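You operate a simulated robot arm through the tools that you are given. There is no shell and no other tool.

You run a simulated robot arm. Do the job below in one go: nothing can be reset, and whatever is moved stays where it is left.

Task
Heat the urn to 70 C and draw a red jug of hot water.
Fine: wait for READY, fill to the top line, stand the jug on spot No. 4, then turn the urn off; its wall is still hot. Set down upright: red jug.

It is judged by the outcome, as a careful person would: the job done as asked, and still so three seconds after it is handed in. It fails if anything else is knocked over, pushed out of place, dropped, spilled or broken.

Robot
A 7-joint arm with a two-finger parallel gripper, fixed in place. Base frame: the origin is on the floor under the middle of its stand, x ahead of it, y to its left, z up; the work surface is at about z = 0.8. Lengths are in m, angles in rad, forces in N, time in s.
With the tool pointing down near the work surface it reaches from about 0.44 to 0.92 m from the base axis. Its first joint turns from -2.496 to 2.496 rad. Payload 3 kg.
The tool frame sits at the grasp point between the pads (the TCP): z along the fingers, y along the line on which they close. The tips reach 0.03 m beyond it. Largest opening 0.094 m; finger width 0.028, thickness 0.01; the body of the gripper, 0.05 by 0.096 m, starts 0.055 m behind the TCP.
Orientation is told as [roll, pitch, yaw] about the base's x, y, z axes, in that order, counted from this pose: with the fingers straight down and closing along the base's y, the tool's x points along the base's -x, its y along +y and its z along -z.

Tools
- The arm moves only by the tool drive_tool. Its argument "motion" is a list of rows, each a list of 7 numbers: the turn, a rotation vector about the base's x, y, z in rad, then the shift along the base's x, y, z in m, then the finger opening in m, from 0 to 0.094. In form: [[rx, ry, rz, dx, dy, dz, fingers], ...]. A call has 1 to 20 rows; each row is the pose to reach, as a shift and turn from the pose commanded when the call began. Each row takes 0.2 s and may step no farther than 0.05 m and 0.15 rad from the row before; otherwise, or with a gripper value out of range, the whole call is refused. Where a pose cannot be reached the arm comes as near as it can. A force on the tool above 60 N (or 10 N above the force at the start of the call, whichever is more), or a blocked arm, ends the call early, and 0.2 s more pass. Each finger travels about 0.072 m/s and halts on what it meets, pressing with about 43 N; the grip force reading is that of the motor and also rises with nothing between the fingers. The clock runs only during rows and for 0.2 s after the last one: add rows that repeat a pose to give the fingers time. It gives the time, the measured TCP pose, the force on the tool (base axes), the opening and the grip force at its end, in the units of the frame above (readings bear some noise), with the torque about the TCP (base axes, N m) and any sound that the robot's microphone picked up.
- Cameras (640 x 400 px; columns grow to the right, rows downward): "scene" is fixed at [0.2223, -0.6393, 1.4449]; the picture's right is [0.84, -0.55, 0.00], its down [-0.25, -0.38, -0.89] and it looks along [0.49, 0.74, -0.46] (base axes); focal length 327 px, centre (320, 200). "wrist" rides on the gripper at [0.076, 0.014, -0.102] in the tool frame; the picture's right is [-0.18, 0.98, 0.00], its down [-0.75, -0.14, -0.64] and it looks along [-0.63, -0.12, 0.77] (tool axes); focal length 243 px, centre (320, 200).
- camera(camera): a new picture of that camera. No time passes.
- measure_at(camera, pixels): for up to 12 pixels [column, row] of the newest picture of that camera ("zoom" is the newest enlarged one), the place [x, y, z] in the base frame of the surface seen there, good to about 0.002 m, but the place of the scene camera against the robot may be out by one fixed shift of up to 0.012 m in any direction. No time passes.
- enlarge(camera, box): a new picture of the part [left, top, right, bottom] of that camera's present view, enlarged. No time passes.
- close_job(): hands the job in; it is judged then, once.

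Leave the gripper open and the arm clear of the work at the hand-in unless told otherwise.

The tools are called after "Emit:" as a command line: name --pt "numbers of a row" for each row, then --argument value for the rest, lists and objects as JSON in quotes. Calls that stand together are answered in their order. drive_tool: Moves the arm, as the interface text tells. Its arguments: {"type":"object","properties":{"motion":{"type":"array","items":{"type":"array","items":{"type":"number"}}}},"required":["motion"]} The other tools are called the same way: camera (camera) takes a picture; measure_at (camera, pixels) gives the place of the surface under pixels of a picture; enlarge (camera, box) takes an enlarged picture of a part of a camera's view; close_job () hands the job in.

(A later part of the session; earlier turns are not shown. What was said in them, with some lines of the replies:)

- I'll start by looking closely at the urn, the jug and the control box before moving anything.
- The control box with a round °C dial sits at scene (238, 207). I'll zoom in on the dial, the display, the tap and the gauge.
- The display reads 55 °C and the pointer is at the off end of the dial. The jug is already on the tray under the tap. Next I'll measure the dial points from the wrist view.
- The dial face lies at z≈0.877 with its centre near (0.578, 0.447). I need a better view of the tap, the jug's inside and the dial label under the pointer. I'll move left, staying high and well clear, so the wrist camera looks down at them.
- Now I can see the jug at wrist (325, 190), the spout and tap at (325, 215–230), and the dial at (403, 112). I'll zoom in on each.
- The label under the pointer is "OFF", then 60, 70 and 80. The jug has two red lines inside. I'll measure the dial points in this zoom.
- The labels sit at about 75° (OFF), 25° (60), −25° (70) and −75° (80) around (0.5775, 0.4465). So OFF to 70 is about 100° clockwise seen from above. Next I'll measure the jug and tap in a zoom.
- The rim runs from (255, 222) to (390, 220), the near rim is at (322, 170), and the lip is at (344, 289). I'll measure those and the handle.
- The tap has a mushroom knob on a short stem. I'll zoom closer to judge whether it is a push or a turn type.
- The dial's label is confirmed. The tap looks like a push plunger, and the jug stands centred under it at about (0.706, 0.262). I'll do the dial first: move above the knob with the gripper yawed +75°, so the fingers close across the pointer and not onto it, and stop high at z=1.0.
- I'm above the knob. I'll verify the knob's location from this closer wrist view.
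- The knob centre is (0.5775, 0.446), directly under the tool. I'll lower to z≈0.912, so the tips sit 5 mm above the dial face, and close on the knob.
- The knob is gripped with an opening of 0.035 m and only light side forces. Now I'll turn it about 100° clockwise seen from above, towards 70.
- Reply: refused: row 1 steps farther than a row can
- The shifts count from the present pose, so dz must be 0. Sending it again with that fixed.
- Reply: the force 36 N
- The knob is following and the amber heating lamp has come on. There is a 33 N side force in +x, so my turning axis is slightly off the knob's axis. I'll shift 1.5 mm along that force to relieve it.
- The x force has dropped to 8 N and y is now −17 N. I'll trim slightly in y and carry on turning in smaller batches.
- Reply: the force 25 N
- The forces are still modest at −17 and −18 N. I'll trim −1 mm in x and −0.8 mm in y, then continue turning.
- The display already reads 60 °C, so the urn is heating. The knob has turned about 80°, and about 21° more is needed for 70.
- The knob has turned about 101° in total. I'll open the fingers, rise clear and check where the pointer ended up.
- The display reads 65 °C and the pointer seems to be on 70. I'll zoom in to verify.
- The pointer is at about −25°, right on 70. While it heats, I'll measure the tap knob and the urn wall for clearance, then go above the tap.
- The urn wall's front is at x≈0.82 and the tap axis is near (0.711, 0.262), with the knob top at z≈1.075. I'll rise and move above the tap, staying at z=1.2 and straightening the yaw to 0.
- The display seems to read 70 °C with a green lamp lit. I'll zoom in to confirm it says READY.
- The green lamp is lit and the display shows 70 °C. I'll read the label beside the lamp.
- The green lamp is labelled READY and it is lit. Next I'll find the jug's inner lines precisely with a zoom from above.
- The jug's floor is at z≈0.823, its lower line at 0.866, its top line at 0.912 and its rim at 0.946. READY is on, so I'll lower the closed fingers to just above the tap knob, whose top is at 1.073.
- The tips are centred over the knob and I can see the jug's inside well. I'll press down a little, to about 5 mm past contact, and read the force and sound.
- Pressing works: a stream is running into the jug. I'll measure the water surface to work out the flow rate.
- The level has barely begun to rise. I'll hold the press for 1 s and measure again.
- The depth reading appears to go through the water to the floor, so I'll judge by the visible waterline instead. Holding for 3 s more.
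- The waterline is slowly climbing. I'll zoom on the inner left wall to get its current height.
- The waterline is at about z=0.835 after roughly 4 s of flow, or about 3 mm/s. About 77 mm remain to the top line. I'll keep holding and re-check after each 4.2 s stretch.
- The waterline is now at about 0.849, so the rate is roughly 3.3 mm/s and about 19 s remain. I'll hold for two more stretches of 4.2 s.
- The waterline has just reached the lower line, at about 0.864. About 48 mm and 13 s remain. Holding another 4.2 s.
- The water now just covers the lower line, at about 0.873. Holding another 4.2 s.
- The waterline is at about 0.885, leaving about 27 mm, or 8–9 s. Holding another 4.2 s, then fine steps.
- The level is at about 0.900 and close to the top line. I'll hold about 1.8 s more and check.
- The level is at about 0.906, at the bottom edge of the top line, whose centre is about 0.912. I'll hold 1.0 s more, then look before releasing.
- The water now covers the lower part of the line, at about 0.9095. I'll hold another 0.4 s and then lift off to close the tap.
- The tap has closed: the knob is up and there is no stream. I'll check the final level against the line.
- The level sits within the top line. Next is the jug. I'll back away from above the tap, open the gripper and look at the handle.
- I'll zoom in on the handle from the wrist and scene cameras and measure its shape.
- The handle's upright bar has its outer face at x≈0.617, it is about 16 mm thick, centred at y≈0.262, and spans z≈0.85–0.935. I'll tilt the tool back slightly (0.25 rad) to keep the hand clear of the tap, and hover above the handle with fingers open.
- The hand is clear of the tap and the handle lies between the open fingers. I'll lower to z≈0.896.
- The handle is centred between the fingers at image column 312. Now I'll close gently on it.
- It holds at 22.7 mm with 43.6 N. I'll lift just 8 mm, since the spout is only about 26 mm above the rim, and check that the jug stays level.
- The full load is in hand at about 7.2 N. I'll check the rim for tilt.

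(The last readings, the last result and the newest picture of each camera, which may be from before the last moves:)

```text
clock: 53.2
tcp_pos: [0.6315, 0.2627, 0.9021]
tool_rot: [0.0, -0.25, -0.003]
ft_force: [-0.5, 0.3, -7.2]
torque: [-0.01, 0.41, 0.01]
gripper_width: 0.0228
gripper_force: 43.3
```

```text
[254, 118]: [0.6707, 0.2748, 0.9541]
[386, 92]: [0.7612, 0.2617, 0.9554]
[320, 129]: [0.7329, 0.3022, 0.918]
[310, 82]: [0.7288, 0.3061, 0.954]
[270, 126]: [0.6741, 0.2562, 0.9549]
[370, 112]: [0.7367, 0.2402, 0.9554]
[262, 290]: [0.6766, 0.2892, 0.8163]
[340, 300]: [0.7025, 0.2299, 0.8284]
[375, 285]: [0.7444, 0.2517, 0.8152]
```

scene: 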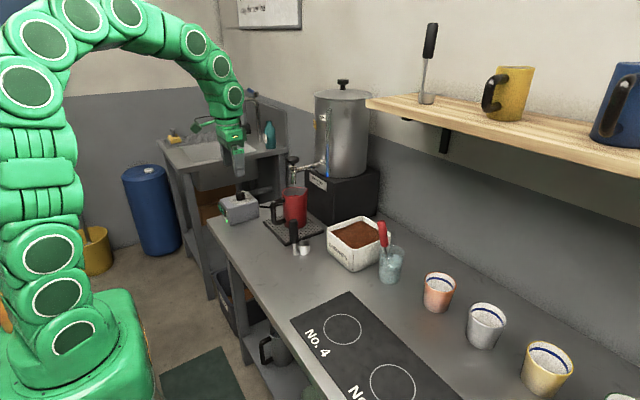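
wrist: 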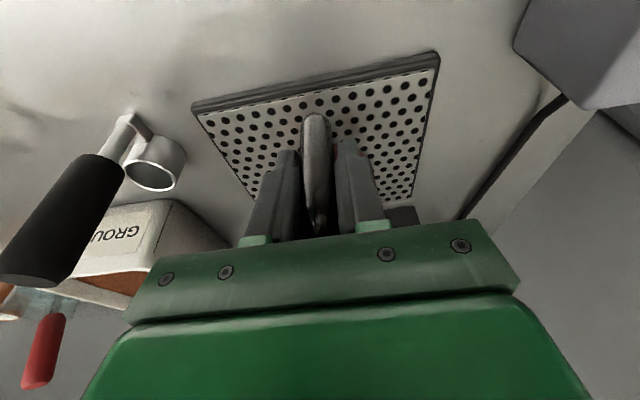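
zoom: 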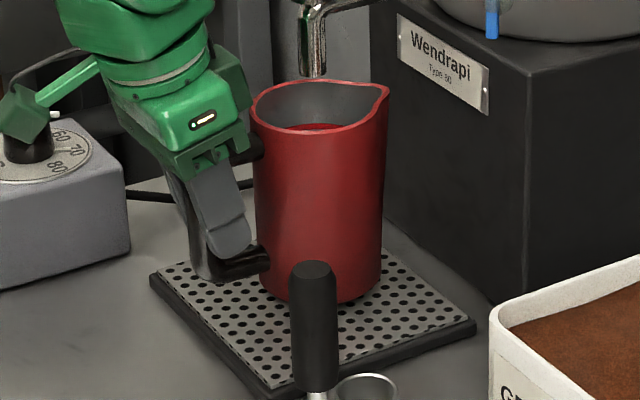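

The rim reads 0.954–0.9555 all round, so the jug is level. I'll draw it straight back (−x) by 0.12 m, slowly, to get out from under the spout.

Emit:
drive_tool --pt "0 0 0 -0.005 0 0 0.0" --pt "0 0 0 -0.014 0 0 0.0" --pt "0 0 0 -0.027 0 0 0.0" --pt "0 0 0 -0.041 0 0 0.0" --pt "0 0 0 -0.055 0 0 0.0" --pt "0 0 0 -0.069 0 0 0.0" --pt "0 0 0 -0.083 0 0 0.0" --pt "0 0 0 -0.097 0 0 0.0" --pt "0 0 0 -0.108 0 0 0.0" --pt "0 0 0 -0.116 0 0 0.0" --pt "0 0 0 -0.12 0 0 0.0" --pt "0 0 0 -0.12 0 0 0.0"

Emit:
camera --camera "scene"

Emit:
enlarge --camera "scene" --box '[230, 160, 330, 260]'

```text
clock: 55.8
tcp_pos: [0.5122, 0.2623, 0.9031]
tool_rot: [0.001, -0.25, 0.0]
ft_force: [0.0, -0.6, -7.4]
torque: [0.01, 0.38, 0.03]
gripper_width: 0.0228
gripper_force: 43.0
```

```text
taken
```

scene: 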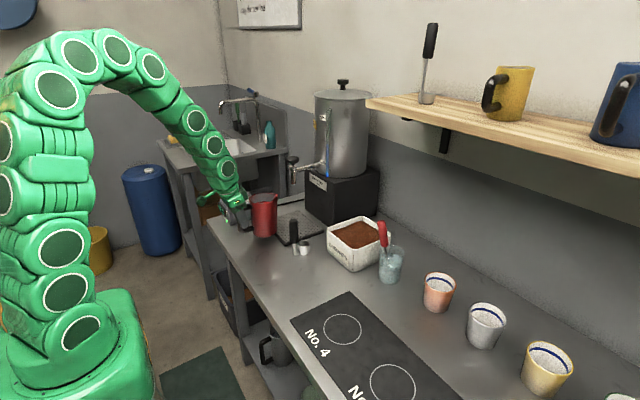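

```text
4.00 times, centred on (280, 210) of scene
```

zoom: 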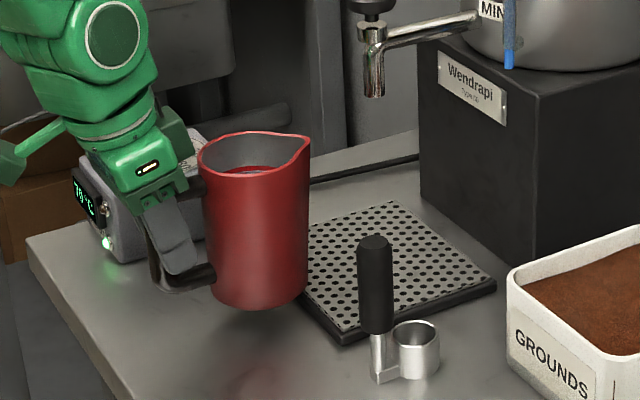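

The jug is clear of the spout and level. Now I'll lift it 0.14 m straight up so it clears the scoop handle on the way.

Emit:
drive_tool --pt "0 0 0 0 0 0.005 0.0" --pt "0 0 0 0 0 0.015 0.0" --pt "0 0 0 0 0 0.03 0.0" --pt "0 0 0 0 0 0.045 0.0" --pt "0 0 0 0 0 0.06 0.0" --pt "0 0 0 0 0 0.075 0.0" --pt "0 0 0 0 0 0.09 0.0" --pt "0 0 0 0 0 0.105 0.0" --pt "0 0 0 0 0 0.12 0.0" --pt "0 0 0 0 0 0.132 0.0" --pt "0 0 0 0 0 0.139 0.0" --pt "0 0 0 0 0 0.14 0.0"

Emit:
enlarge --camera "scene" --box '[200, 140, 330, 260]'

```text
clock: 58.4
tcp_pos: [0.5106, 0.2626, 1.0429]
tool_rot: [-0.001, -0.251, -0.003]
ft_force: [-0.8, 0.6, -7.6]
torque: [0.04, 0.38, -0.01]
gripper_width: 0.0228
gripper_force: 42.7
```

```text
3.33 times, centred on (265, 200) of scene
```

zoom: 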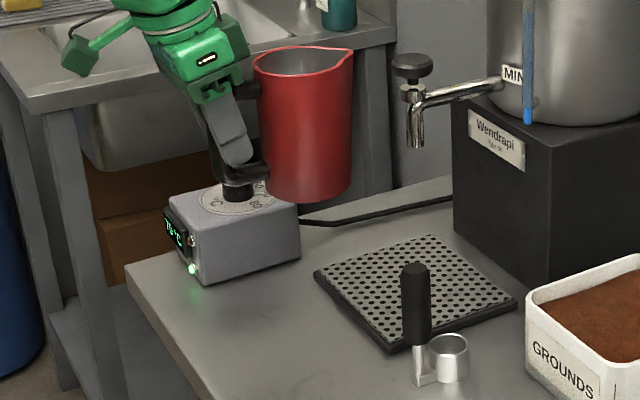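

Lifted and steady, with 0.97 m of base clearance over the counter items. I'll now carry it in −y towards spot No. 4, smoothly, in two legs.

Emit:
drive_tool --pt "0 0 0 0 -0.005 0 0.0" --pt "0 0 0 0 -0.015 0 0.0" --pt "0 0 0 -0.001 -0.03 0 0.0" --pt "0 0 0 -0.002 -0.047 0 0.0" --pt "0 0 0 -0.003 -0.064 0 0.0" --pt "0 0 0 -0.004 -0.081 0 0.0" --pt "0 0 0 -0.005 -0.098 0 0.0" --pt "0 0 0 -0.006 -0.115 0 0.0" --pt "0 0 0 -0.006 -0.132 0 0.0" --pt "0 0 0 -0.006 -0.149 0 0.0" --pt "0 0 0 -0.006 -0.166 0 0.0" --pt "0 0 0 -0.006 -0.183 0 0.0" --pt "0 0 0 -0.006 -0.2 0 0.0" --pt "0 0 0 -0.006 -0.217 0 0.0" --pt "0 0 0 -0.006 -0.234 0 0.0" --pt "0 0 0 -0.006 -0.248 0 0.0" --pt "0 0 0 -0.006 -0.256 0 0.0" --pt "0 0 0 -0.006 -0.26 0 0.0"

Emit:
camera --camera "scene"

Emit:
camera --camera "wrist"

```text
clock: 62.2
tcp_pos: [0.5061, 0.0014, 1.0424]
tool_rot: [0.0, -0.25, -0.001]
ft_force: [-0.6, -0.8, -7.0]
torque: [0.0, 0.4, -0.03]
gripper_width: 0.0225
gripper_force: 43.0
```

```text
taken
```

scene: 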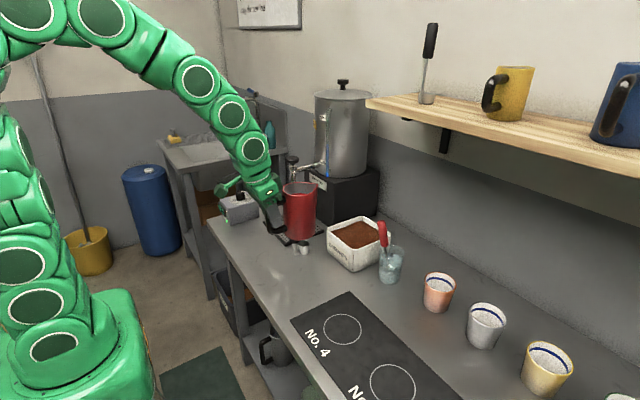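

```text
taken
```

wrist: 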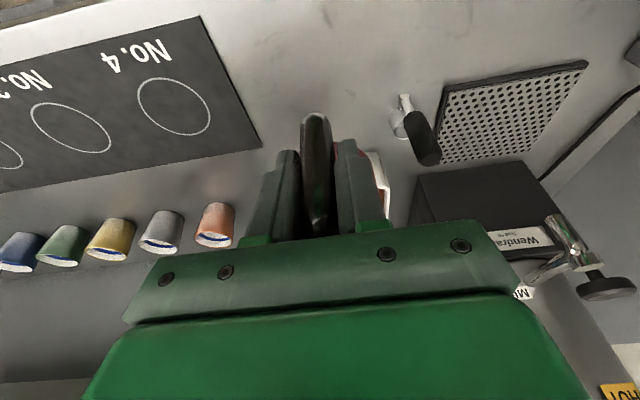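

It's halfway and steady. I'll measure the No. 4 ring precisely from here, at wrist (174, 107).

Emit:
enlarge --camera "wrist" --box '[120, 60, 230, 150]'

```text
4.44 times, centred on (175, 105) of wrist
```

zoom: 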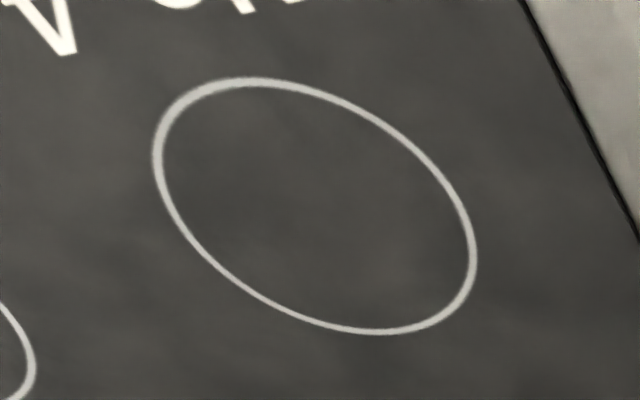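

Emit:
measure_at --camera "zoom" --pixels '[[158, 150], [250, 82], [360, 112], [445, 180], [472, 250], [440, 310], [370, 331], [290, 308], [215, 257], [170, 200], [320, 205]]'

Emit:
enlarge --camera "scene" --box '[260, 170, 340, 260]'

Emit:
measure_at --camera "zoom" --pixels '[[255, 130], [380, 85], [320, 112], [300, 75], [420, 80], [270, 100], [250, 260], [330, 285], [390, 250]]'

```text
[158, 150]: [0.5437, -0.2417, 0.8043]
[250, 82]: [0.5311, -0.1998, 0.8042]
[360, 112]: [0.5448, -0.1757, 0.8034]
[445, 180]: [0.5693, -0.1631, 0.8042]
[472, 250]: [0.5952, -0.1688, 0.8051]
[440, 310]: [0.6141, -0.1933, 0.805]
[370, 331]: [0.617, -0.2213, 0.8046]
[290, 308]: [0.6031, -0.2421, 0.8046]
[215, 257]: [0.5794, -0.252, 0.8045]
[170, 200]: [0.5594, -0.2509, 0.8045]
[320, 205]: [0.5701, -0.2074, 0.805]
```

```text
4.44 times, centred on (300, 215) of scene
```

zoom: 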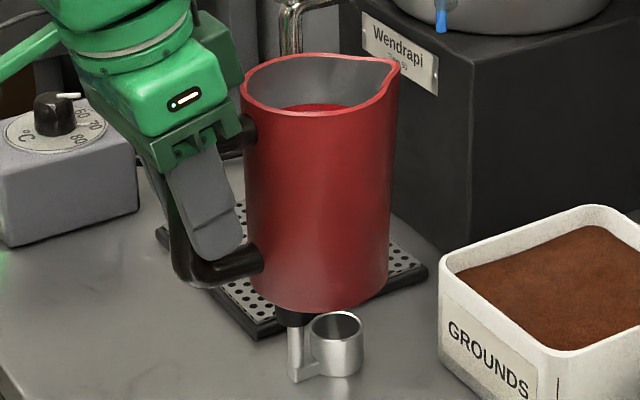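

```text
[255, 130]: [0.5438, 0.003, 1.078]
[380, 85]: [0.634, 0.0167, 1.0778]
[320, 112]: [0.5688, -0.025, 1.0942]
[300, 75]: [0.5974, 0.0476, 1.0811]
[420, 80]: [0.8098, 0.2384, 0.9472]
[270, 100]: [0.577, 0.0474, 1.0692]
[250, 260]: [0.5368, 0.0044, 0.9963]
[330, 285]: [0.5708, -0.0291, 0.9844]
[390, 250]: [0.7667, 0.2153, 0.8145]
```

The ring centre is at about (0.574, −0.2075) with radius 0.0437. I'll now measure the jug's present rim to know its centre relative to the tool.

Emit:
measure_at --camera "zoom" --pixels '[[244, 92], [397, 65], [310, 55], [320, 117], [270, 110], [360, 105], [250, 105], [290, 57], [345, 55], [300, 116], [260, 70], [385, 88]]'

```text
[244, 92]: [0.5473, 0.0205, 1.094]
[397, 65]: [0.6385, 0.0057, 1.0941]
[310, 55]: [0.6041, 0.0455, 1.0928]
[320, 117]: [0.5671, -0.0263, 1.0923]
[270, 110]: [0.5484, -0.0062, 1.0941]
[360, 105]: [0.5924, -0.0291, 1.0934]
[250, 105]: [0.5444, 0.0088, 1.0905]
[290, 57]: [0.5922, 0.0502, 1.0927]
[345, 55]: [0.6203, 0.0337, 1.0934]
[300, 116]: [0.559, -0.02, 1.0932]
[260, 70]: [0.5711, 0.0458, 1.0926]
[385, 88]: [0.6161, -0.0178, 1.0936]
```

I'll measure the ring in the same scene frame, so the jug-to-ring offset is free of the camera's fixed shift.

Emit:
enlarge --camera "scene" --box '[310, 300, 380, 360]'

Emit:
measure_at --camera "zoom" --pixels '[[320, 200], [160, 200], [480, 200], [300, 110], [300, 300]]'

```text
6.67 times, centred on (345, 330) of scene
```

zoom: 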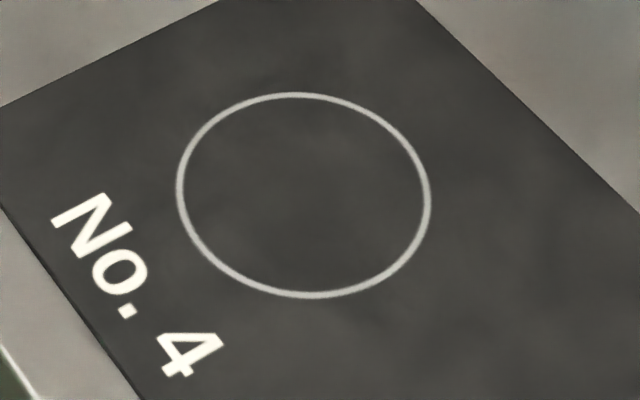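

```text
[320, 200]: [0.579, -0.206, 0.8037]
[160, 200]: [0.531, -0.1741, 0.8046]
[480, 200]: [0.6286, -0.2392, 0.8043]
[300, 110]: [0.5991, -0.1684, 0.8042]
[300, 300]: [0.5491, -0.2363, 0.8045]
```

Emit:
measure_at --camera "zoom" --pixels '[[180, 190], [205, 125], [290, 95], [375, 125], [428, 195], [400, 265], [315, 295], [225, 262]]'

```text
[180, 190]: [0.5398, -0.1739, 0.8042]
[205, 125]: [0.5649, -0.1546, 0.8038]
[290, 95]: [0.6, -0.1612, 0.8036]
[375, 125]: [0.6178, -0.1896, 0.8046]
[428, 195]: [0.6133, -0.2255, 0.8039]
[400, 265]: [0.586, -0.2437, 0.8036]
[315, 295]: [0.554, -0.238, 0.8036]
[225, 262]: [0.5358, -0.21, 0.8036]
```

In the scene frame the ring is at (0.5765, −0.1996) and the jug is at (0.582, 0.0085), so the shift needed is about (−0.005, −0.208). The wrist measurements agree. I'll move the second leg at height.

Emit:
drive_tool --pt "0 0 0 0 -0.005 0 0.0" --pt "0 0 0 0 -0.015 0 0.0" --pt "0 0 0 -0.001 -0.029 0 0.0" --pt "0 0 0 -0.001 -0.045 0 0.0" --pt "0 0 0 -0.002 -0.061 0 0.0" --pt "0 0 0 -0.002 -0.077 0 0.0" --pt "0 0 0 -0.003 -0.093 0 0.0" --pt "0 0 0 -0.003 -0.109 0 0.0" --pt "0 0 0 -0.004 -0.125 0 0.0" --pt "0 0 0 -0.004 -0.141 0 0.0" --pt "0 0 0 -0.005 -0.157 0 0.0" --pt "0 0 0 -0.005 -0.173 0 0.0" --pt "0 0 0 -0.005 -0.187 0 0.0" --pt "0 0 0 -0.005 -0.198 0 0.0" --pt "0 0 0 -0.005 -0.205 0 0.0" --pt "0 0 0 -0.005 -0.208 0 0.0" --pt "0 0 0 -0.005 -0.208 0 0.0"

Emit:
camera --camera "scene"

Emit:
camera --camera "wrist"

```text
clock: 65.8
tcp_pos: [0.5007, -0.2057, 1.0419]
tool_rot: [0.0, -0.25, -0.001]
ft_force: [-0.3, 0.3, -7.2]
torque: [0.02, 0.39, 0.01]
gripper_width: 0.0225
gripper_force: 42.9
```

```text
taken
```

scene: 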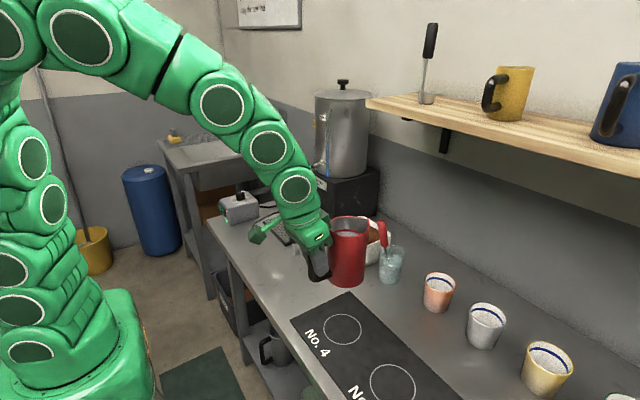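

```text
taken
```

wrist: 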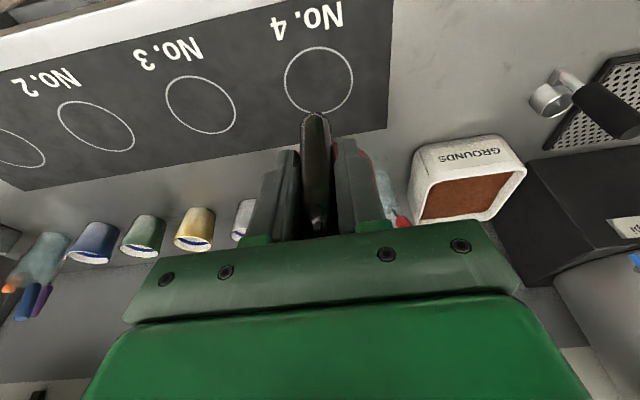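

The jug is above spot 4. I'll check its rim centre again in the scene frame before lowering.

Emit:
enlarge --camera "scene" --box '[310, 205, 385, 295]'

```text
4.44 times, centred on (348, 250) of scene
```

zoom: 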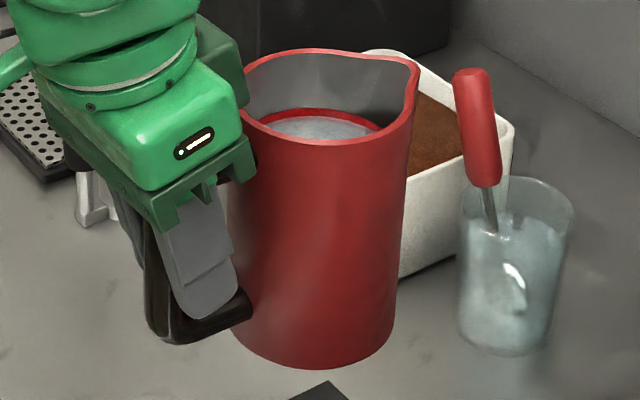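

Emit:
measure_at --camera "zoom" --pixels '[[246, 115], [270, 134], [310, 142], [350, 138], [385, 122], [260, 62], [300, 51], [345, 52], [416, 65], [405, 105], [330, 110], [330, 130]]'

```text
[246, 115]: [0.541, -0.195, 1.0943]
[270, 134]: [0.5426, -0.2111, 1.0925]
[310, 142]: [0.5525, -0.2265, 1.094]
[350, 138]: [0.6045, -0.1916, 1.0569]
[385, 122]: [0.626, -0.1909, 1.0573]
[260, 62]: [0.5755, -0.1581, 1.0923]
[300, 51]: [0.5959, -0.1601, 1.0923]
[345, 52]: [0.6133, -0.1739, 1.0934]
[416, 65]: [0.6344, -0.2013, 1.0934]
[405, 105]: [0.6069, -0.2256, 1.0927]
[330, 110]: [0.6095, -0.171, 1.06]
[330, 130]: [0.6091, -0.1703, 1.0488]
```

The rim centre is about (0.5785, −0.197) against the ring at (0.5765, −0.1996). I'll correct by (−2, −2.5) mm while lowering to about 4 mm above the mat.

Emit:
drive_tool --pt "0 0 0 -0.001 -0.001 -0.004 0.0" --pt "0 0 0 -0.002 -0.0025 -0.013 0.0" --pt "0 0 0 -0.002 -0.0025 -0.026 0.0" --pt "0 0 0 -0.002 -0.0025 -0.04 0.0" --pt "0 0 0 -0.002 -0.0025 -0.054 0.0" --pt "0 0 0 -0.002 -0.0025 -0.068 0.0" --pt "0 0 0 -0.002 -0.0025 -0.082 0.0" --pt "0 0 0 -0.002 -0.0025 -0.096 0.0" --pt "0 0 0 -0.002 -0.0025 -0.11 0.0" --pt "0 0 0 -0.002 -0.0025 -0.124 0.0" --pt "0 0 0 -0.002 -0.0025 -0.136 0.0" --pt "0 0 0 -0.002 -0.0025 -0.145 0.0" --pt "0 0 0 -0.002 -0.0025 -0.151 0.0" --pt "0 0 0 -0.002 -0.0025 -0.155 0.0" --pt "0 0 0 -0.002 -0.0025 -0.1565 0.0" --pt "0 0 0 -0.002 -0.0025 -0.1565 0.0"

Emit:
enlarge --camera "scene" --box '[295, 245, 395, 365]'

Emit:
camera --camera "wrist"

```text
clock: 69.2
tcp_pos: [0.4987, -0.2088, 0.8856]
tool_rot: [0.003, -0.25, -0.002]
ft_force: [-0.4, -0.1, -7.3]
torque: [-0.01, 0.42, 0.01]
gripper_width: 0.0227
gripper_force: 43.6
```

```text
3.33 times, centred on (345, 305) of scene
```

zoom: 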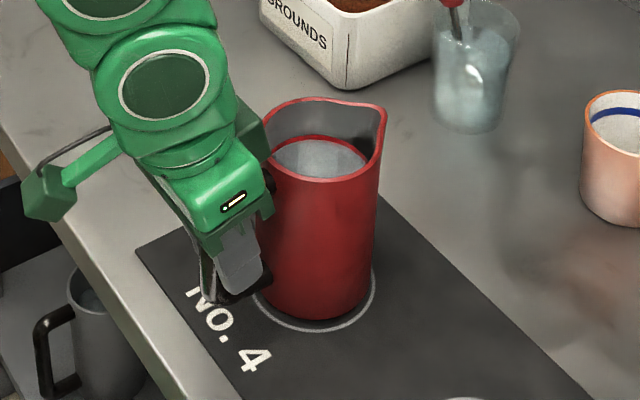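

```text
taken
```

wrist: 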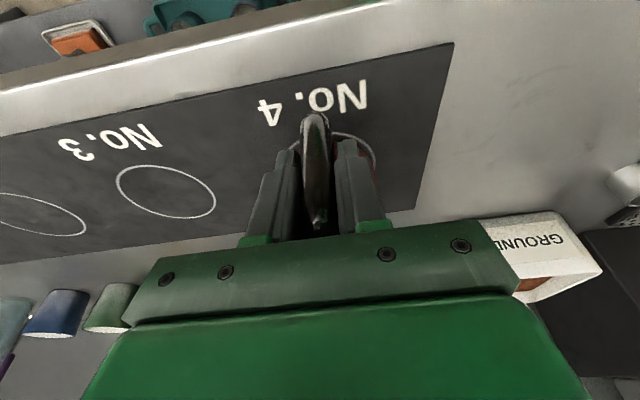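

I'll check how the jug's base lies relative to the ring before the final few millimetres.

Emit:
enlarge --camera "scene" --box '[315, 310, 365, 350]'

Emit:
measure_at --camera "zoom" --pixels '[[300, 240], [250, 230], [350, 235], [400, 205], [420, 180], [300, 270], [300, 283], [380, 265], [430, 200], [230, 240], [350, 280], [180, 180]]'

```text
10.00 times, centred on (340, 330) of scene
```

zoom: 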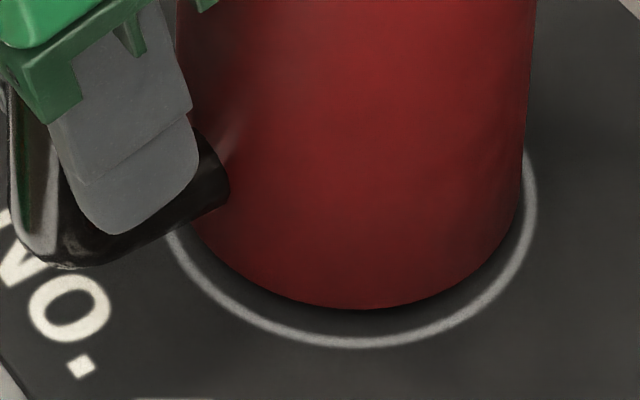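

```text
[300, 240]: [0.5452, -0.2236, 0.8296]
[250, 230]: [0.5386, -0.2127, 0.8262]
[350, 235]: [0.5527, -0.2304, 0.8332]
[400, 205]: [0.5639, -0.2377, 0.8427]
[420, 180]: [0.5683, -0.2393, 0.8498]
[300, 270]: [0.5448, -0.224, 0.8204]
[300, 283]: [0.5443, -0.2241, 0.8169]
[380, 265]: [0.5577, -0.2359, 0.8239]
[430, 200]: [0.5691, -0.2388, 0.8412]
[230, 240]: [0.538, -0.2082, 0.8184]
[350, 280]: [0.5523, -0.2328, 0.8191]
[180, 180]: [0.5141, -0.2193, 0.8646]
```

The jug's axis is at about (0.5765, −0.1988), within 1 mm of the ring's centre, and its base is about 6 mm above the mat. I'll lower in 1 mm steps.

Emit:
drive_tool --pt "0 0 0 0 0 -0.001 0.0" --pt "0 0 0 0 0 -0.002 0.0" --pt "0 0 0 0 0 -0.003 0.0" --pt "0 0 0 0 0 -0.004 0.0" --pt "0 0 0 0 0 -0.004 0.0"

Emit:
enlarge --camera "scene" --box '[315, 310, 365, 350]'

```text
clock: 70.4
tcp_pos: [0.4983, -0.208, 0.8823]
tool_rot: [-0.001, -0.251, -0.003]
ft_force: [-19.5, -3.4, 25.0]
torque: [0.24, -0.53, -0.06]
gripper_width: 0.0226
gripper_force: 43.1
```

```text
10.00 times, centred on (340, 330) of scene
```

zoom: 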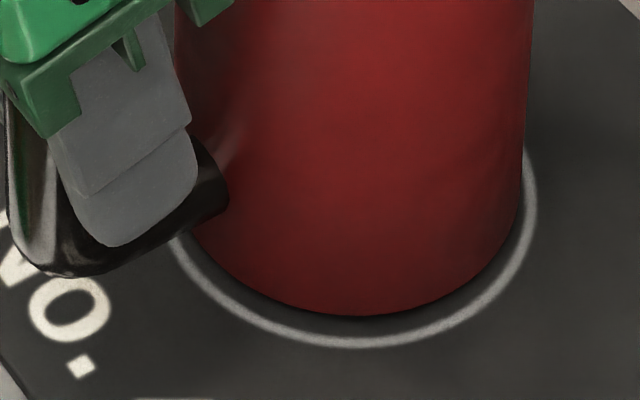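

The jug is touching the mat, with the force flipped to +25 N. I'll back off about 0.8 mm to unload before releasing.

Emit:
drive_tool --pt "0 0 0 0 0 0.0008 0.0" --pt "0 0 0 0 0 0.0008 0.0"

```text
clock: 71.0
tcp_pos: [0.4994, -0.2076, 0.8818]
tool_rot: [0.001, -0.248, -0.002]
ft_force: [-2.2, -2.1, -2.9]
torque: [0.03, 0.25, -0.07]
gripper_width: 0.0225
gripper_force: 43.3
```

The load is almost balanced (−2.9 N), with the jug resting on the mat. I'll open the fingers now and hold still.

Emit:
drive_tool --pt "0 0 0 0 0 0 0.03" --pt "0 0 0 0 0 0 0.05" --pt "0 0 0 0 0 0 0.07" --pt "0 0 0 0 0 0 0.09" --pt "0 0 0 0 0 0 0.094" --pt "0 0 0 0 0 0 0.094"

Emit:
enlarge --camera "scene" --box '[295, 245, 395, 365]'

Emit:
camera --camera "wrist"

```text
clock: 72.4
tcp_pos: [0.5, -0.2088, 0.8828]
tool_rot: [0.0, -0.251, -0.002]
ft_force: [0.0, -0.6, -0.3]
torque: [-0.07, 0.0, 0.0]
gripper_width: 0.0943
gripper_force: 0.0
```

```text
3.33 times, centred on (345, 305) of scene
```

zoom: 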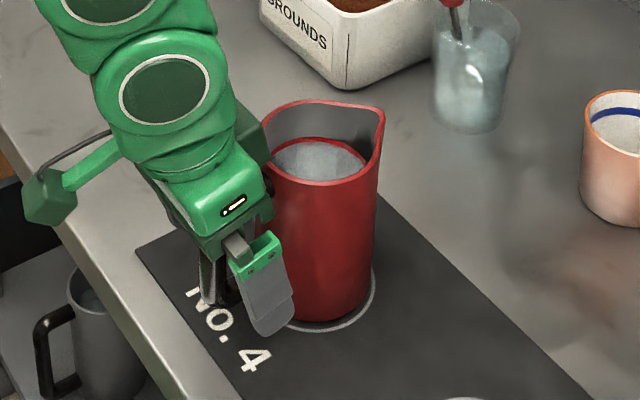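

```text
taken
```

wrist: 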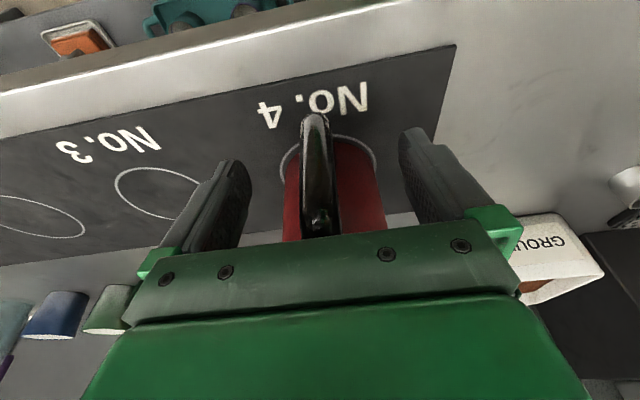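

The jug stands upright on No. 4 and is released. I'll rise straight up, then straighten the tool.

Emit:
drive_tool --pt "0 0 0 0 0 0.02 0.094" --pt "0 0 0 0 0 0.055 0.094" --pt "0 0 0 0 0 0.1 0.094" --pt "0 0 0 0 0 0.145 0.094" --pt "0 0.1 0 0 0 0.19 0.094" --pt "0 0.2 0 0 0 0.22 0.094" --pt "0 0.25 0 0 0 0.235 0.094" --pt "0 0.25 0 0 0 0.235 0.094"

Emit:
camera --camera "wrist"

Emit:
camera --camera "scene"

```text
clock: 74.2
tcp_pos: [0.4988, -0.2089, 1.1188]
tool_rot: [0.0, 0.001, 0.0]
ft_force: [0.0, 0.0, 0.8]
torque: [0.0, 0.01, -0.03]
gripper_width: 0.0937
gripper_force: 0.1
```

```text
taken
```

wrist: 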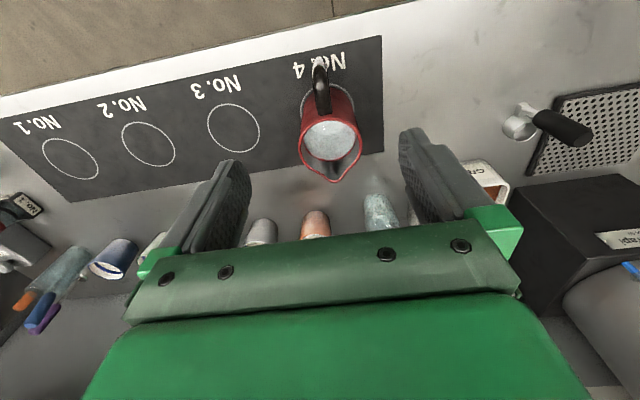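

```text
taken
```

scene: 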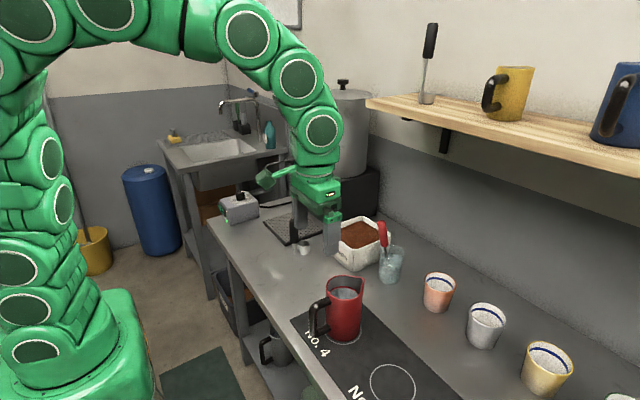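

The jug is standing on No. 4. I'll take a quick zoom to check the level and the floor for spills before going to the dial.

Emit:
enlarge --camera "wrist" --box '[285, 50, 385, 190]'

Emit:
enlarge --camera "scene" --box '[300, 265, 380, 355]'

```text
2.86 times, centred on (335, 120) of wrist
```

zoom: 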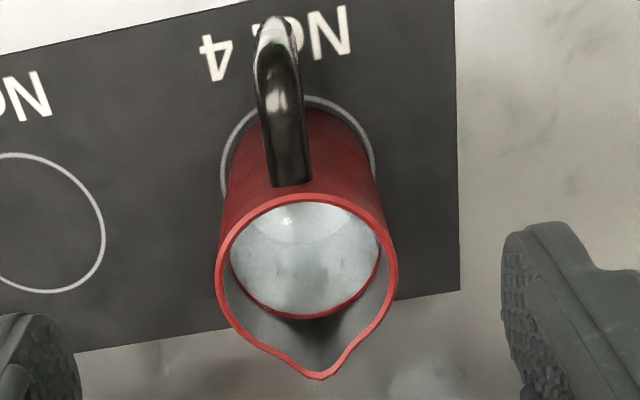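

```text
4.44 times, centred on (340, 310) of scene
```

zoom: 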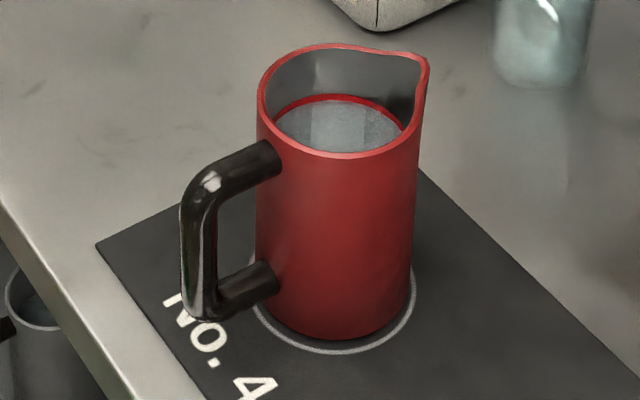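

The water is at the top line and the jug is inside the ring. Now I'll travel high to above the dial, yawing to −0.46 rad so the fingers again close across the pointer.

Emit:
drive_tool --pt "0 0 -0.03 0.0053 0.0436 0 0.094" --pt "0 0 -0.06 0.0106 0.0871 0 0.094" --pt "0 0 -0.09 0.0159 0.1307 0 0.094" --pt "0 0 -0.12 0.0212 0.1743 0 0.094" --pt "0 0 -0.15 0.0265 0.2178 0 0.094" --pt "0 0 -0.18 0.0318 0.2614 0 0.094" --pt "0 0 -0.21 0.0371 0.305 0 0.094" --pt "0 0 -0.24 0.0424 0.3485 0 0.094" --pt "0 0 -0.27 0.0477 0.3921 0 0.094" --pt "0 0 -0.3 0.053 0.4357 0 0.094" --pt "0 0 -0.33 0.0583 0.4792 0 0.094" --pt "0 0 -0.37 0.0636 0.5228 0 0.094" --pt "0 0 -0.41 0.0689 0.5664 0 0.094" --pt "0 0 -0.44 0.0742 0.6099 0 0.094" --pt "0 0 -0.46 0.0795 0.6535 0 0.094" --pt "0 0 -0.46 0.0795 0.6535 -0.045 0.094" --pt "0 0 -0.46 0.0795 0.6535 -0.087 0.094" --pt "0 0 -0.46 0.0795 0.6535 -0.087 0.094"

Emit:
camera --camera "wrist"

Emit:
enlarge --camera "scene" --box '[190, 150, 290, 240]'

```text
clock: 78.0
tcp_pos: [0.5765, 0.4463, 1.0315]
tool_rot: [0.002, 0.001, -0.461]
ft_force: [-1.0, 0.3, -0.6]
torque: [-0.02, -0.01, -0.02]
gripper_width: 0.0943
gripper_force: 0.0
```

```text
taken
```

wrist: 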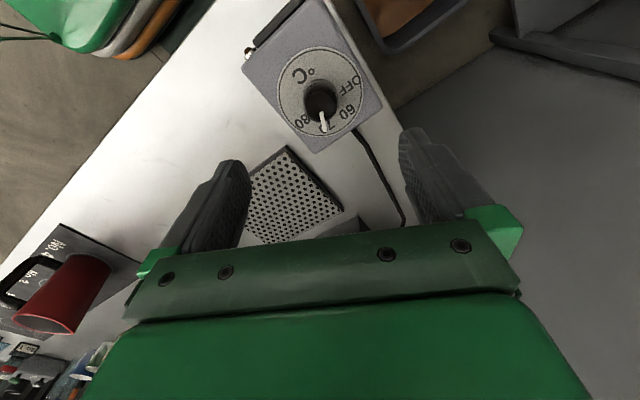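

```text
4.44 times, centred on (240, 195) of scene
```

zoom: 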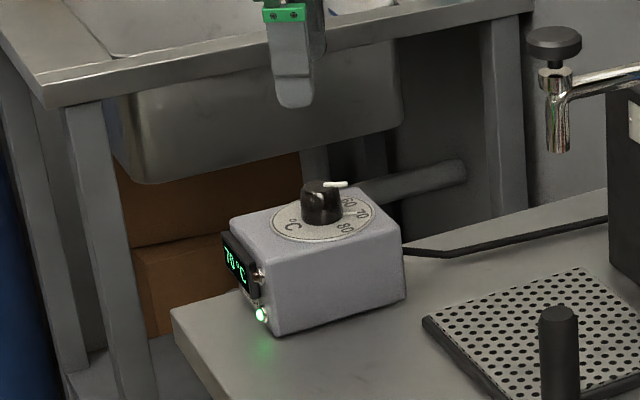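

I'm above the dial: 70 °C, pointer at 70, green lamp still on. I'll lower onto the knob and close.

Emit:
drive_tool --pt "0 0 0 0 0 -0.045 0.094" --pt "0 0 0 0 0 -0.09 0.094" --pt "0 0 0 0 0 -0.12 0.094" --pt "0 0 0 0 0 -0.12 0.08" --pt "0 0 0 0 0 -0.12 0.06" --pt "0 0 0 0 0 -0.12 0.045" --pt "0 0 0 0 0 -0.12 0.03" --pt "0 0 0 0 0 -0.12 0.02" --pt "0 0 0 0 0 -0.12 0.02"

```text
clock: 80.0
tcp_pos: [0.5788, 0.4456, 0.9113]
tool_rot: [0.001, 0.001, -0.461]
ft_force: [-11.2, -20.9, 6.6]
torque: [-0.52, 0.65, 0.02]
gripper_width: 0.0349
gripper_force: 44.7
```

It's gripped, with a side force of (−11, −21) N. I'll trim slightly that way and start turning anticlockwise towards OFF.

Emit:
drive_tool --pt "0 0 0 -0.0006 -0.001 0 0.02" --pt "0 0 0.1 -0.0006 -0.001 0 0.02" --pt "0 0 0.2 -0.0006 -0.001 0 0.02" --pt "0 0 0.3 -0.0006 -0.001 0 0.02" --pt "0 0 0.4 -0.0006 -0.001 0 0.02"

```text
clock: 81.2
tcp_pos: [0.5785, 0.445, 0.9132]
tool_rot: [0.004, -0.003, -0.06]
ft_force: [1.3, -1.9, 27.5]
torque: [0.07, 0.07, 0.03]
gripper_width: 0.035
gripper_force: 45.4
```

The side force is gone, but there's a vertical preload of +27 N. I'll ease up 0.7 mm and continue turning.

Emit:
drive_tool --pt "0 0 0 0 0 0.0007 0.02" --pt "0 0 0.1 0 0 0.0007 0.02" --pt "0 0 0.2 0 0 0.0007 0.02" --pt "0 0 0.3 0 0 0.0007 0.02" --pt "0 0 0.4 0 0 0.0007 0.02"

```text
clock: 82.4
tcp_pos: [0.5775, 0.4449, 0.9126]
tool_rot: [0.002, -0.003, 0.341]
ft_force: [15.8, 18.3, 18.3]
torque: [0.78, -0.5, 0.0]
gripper_width: 0.035
gripper_force: 45.2
```

Forces are about (16, 18, 18) N. I'll trim along them and carry on turning.

Emit:
drive_tool --pt "0 0 0 0.0008 0.0008 0.0006 0.02" --pt "0 0 0.1 0.0008 0.0008 0.0006 0.02" --pt "0 0 0.2 0.0008 0.0008 0.0006 0.02" --pt "0 0 0.3 0.0008 0.0008 0.0006 0.02" --pt "0 0 0.4 0.0008 0.0008 0.0006 0.02"

Emit:
enlarge --camera "scene" --box '[214, 177, 264, 227]'

```text
clock: 83.6
tcp_pos: [0.5778, 0.4454, 0.912]
tool_rot: [-0.001, -0.001, 0.741]
ft_force: [-2.3, 10.2, 7.4]
torque: [0.41, -0.01, -0.02]
gripper_width: 0.0349
gripper_force: 45.0
```

```text
8.00 times, centred on (239, 202) of scene
```

zoom: 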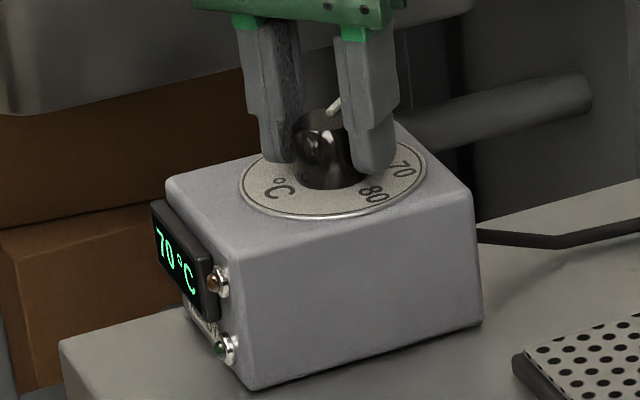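

Both lamps are out as the setting comes down. About 0.6 rad remain to OFF.

Emit:
drive_tool --pt "0 0 0.1 0 0.0004 0.0003 0.02" --pt "0 0 0.2 0 0.0004 0.0003 0.02" --pt "0 0 0.3 0 0.0004 0.0003 0.02" --pt "0 0 0.4 0 0.0004 0.0003 0.02" --pt "0 0 0.5 0 0.0004 0.0003 0.02" --pt "0 0 0.57 0 0.0004 0.0003 0.02" --pt "0 0 0.57 0 0.0004 0.0003 0.02"

Emit:
camera --camera "wrist"

Emit:
enlarge --camera "scene" --box '[214, 177, 264, 227]'

```text
clock: 85.2
tcp_pos: [0.5776, 0.4466, 0.9127]
tool_rot: [0.0, 0.001, 1.31]
ft_force: [-14.1, 3.2, -10.7]
torque: [0.43, 0.33, -0.42]
gripper_width: 0.0349
gripper_force: 45.1
```

```text
taken
```

wrist: 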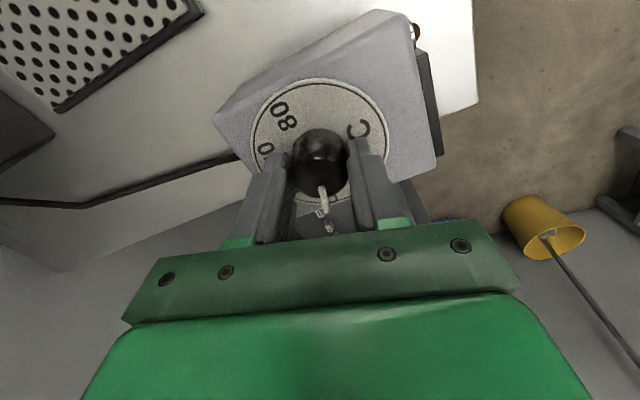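

```text
8.00 times, centred on (239, 202) of scene
```

zoom: 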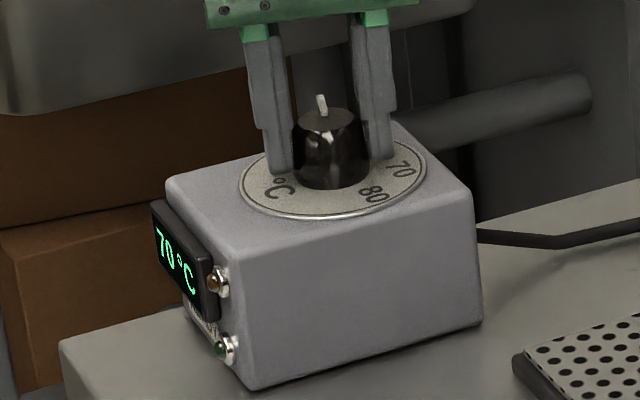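

The turning torque rose to −0.42 N m, which suggests the stop at OFF. Both lamps are out. I'll release, rise and check the pointer.

Emit:
drive_tool --pt "0 0 0 0 0 0 0.05" --pt "0 0 0 0 0 0 0.08" --pt "0 0 0 0 0 0 0.094" --pt "0 0 0 0 0 0 0.094" --pt "0 0 0 0 0 0.04 0.094" --pt "0 0 0 0 0 0.08 0.094" --pt "0 0 0 0 0 0.12 0.094" --pt "0 0 0 0 0 0.12 0.094"

Emit:
camera --camera "wrist"

Emit:
enlarge --camera "scene" --box '[214, 177, 264, 227]'

Emit:
enlarge --camera "wrist" --box '[265, 40, 375, 160]'

```text
clock: 87.0
tcp_pos: [0.5775, 0.4446, 1.0351]
tool_rot: [-0.001, -0.004, 1.31]
ft_force: [0.4, -0.3, 0.2]
torque: [0.01, -0.01, 0.0]
gripper_width: 0.0941
gripper_force: 0.2
```

```text
taken
```

wrist: 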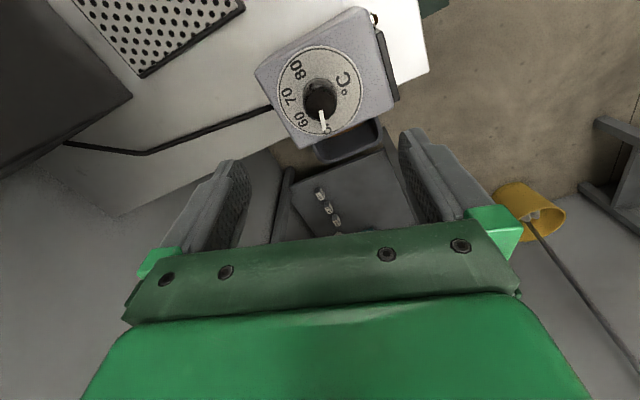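

```text
8.00 times, centred on (239, 202) of scene
```

zoom: 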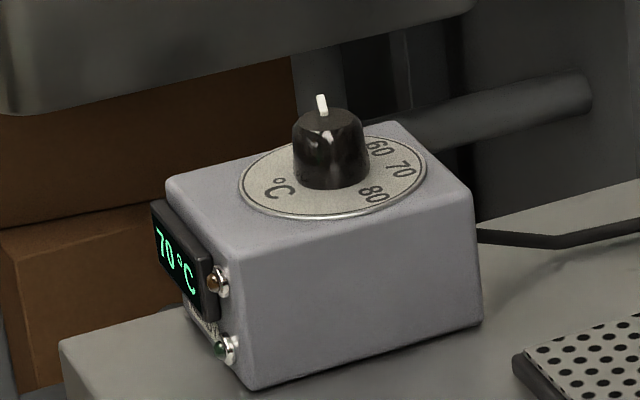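

```text
3.33 times, centred on (320, 100) of wrist
```

zoom: 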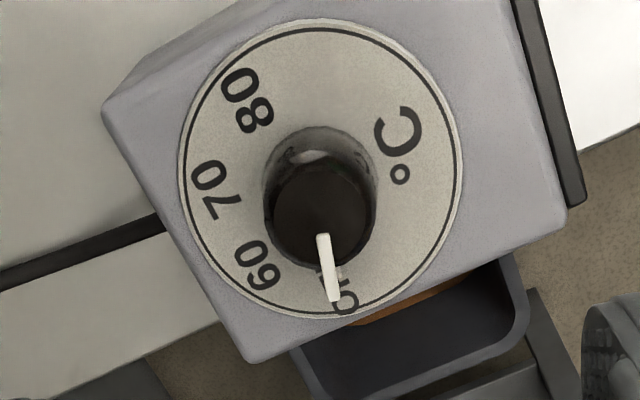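

The pointer is back on OFF and both lamps are out. Now I'll move the arm up and back, clear of the counter, with the gripper open.

Emit:
drive_tool --pt "0 0 -0.1 0 0 0.04 0.094" --pt "0 0 -0.21 -0.01 -0.02 0.08 0.094" --pt "0 0 -0.32 -0.022 -0.05 0.115 0.094" --pt "0 0 -0.43 -0.034 -0.085 0.145 0.094" --pt "0 0 -0.54 -0.046 -0.12 0.17 0.094" --pt "0 0 -0.65 -0.058 -0.155 0.195 0.094" --pt "0 0 -0.76 -0.07 -0.19 0.22 0.094" --pt "0 0 -0.87 -0.082 -0.225 0.24 0.094" --pt "0 0 -0.98 -0.095 -0.26 0.255 0.094" --pt "0 0 -1.09 -0.11 -0.295 0.265 0.094" --pt "0 0 -1.2 -0.123 -0.33 0.27 0.094" --pt "0 0 -1.31 -0.136 -0.368 0.2725 0.094" --pt "0 0 -1.31 -0.136 -0.368 0.2725 0.094"

Emit:
camera --camera "scene"

Emit:
camera --camera "wrist"

Emit:
enlarge --camera "scene" --box '[200, 130, 400, 350]'

```text
clock: 89.8
tcp_pos: [0.442, 0.0751, 1.3052]
tool_rot: [0.0, -0.001, -0.001]
ft_force: [0.0, 0.5, 0.6]
torque: [-0.03, -0.01, 0.02]
gripper_width: 0.0942
gripper_force: 0.1
```

```text
taken
```

scene: 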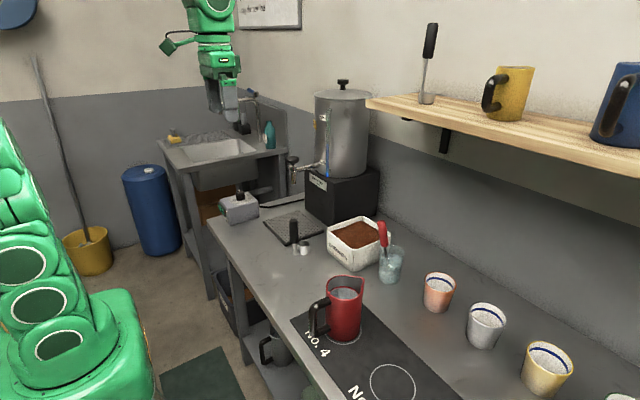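

```text
taken
```

wrist: 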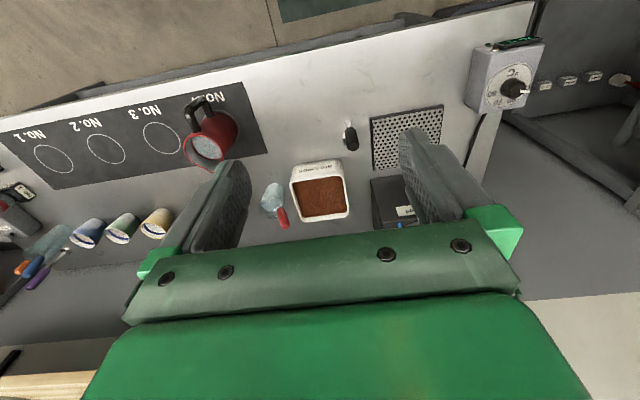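

```text
1.82 times, centred on (300, 240) of scene
```

zoom: 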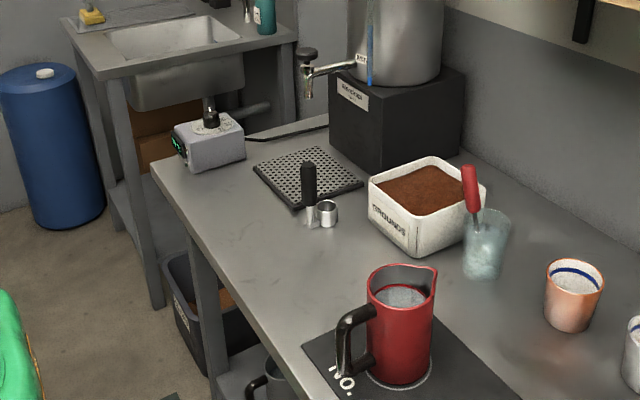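

Everything checks out:
- The red jug stands upright on spot No. 4, filled to the top line.
- The tap is closed and nothing is spilled.
- The dial is at OFF with both lamps out.
- Nothing else on the counter has moved.
- The arm is clear with the gripper open.

I'm handing the job in.

Emit:
close_job

```text
The job is handed in.
```

The urn was heated to 70 °C, and the red jug is full of hot water and standing upright on spot No. 4.

- **Heating:** I turned the dial to 70 and waited until the display showed 70 °C and the green READY lamp was lit.
- **Filling:** I pressed the tap until the water reached the jug's top line. It finished about 1–2 mm below the middle of the line, by camera measurement.
- **Placing:** I carried the jug level by its handle. It sits inside the No. 4 ring, roughly 1 mm off centre.
- **Urn off:** The dial is back at OFF and both lamps are out. I did not touch the urn wall.

In the last pictures nothing was spilled and nothing else had been knocked or moved. The arm is clear of the work with the gripper open.
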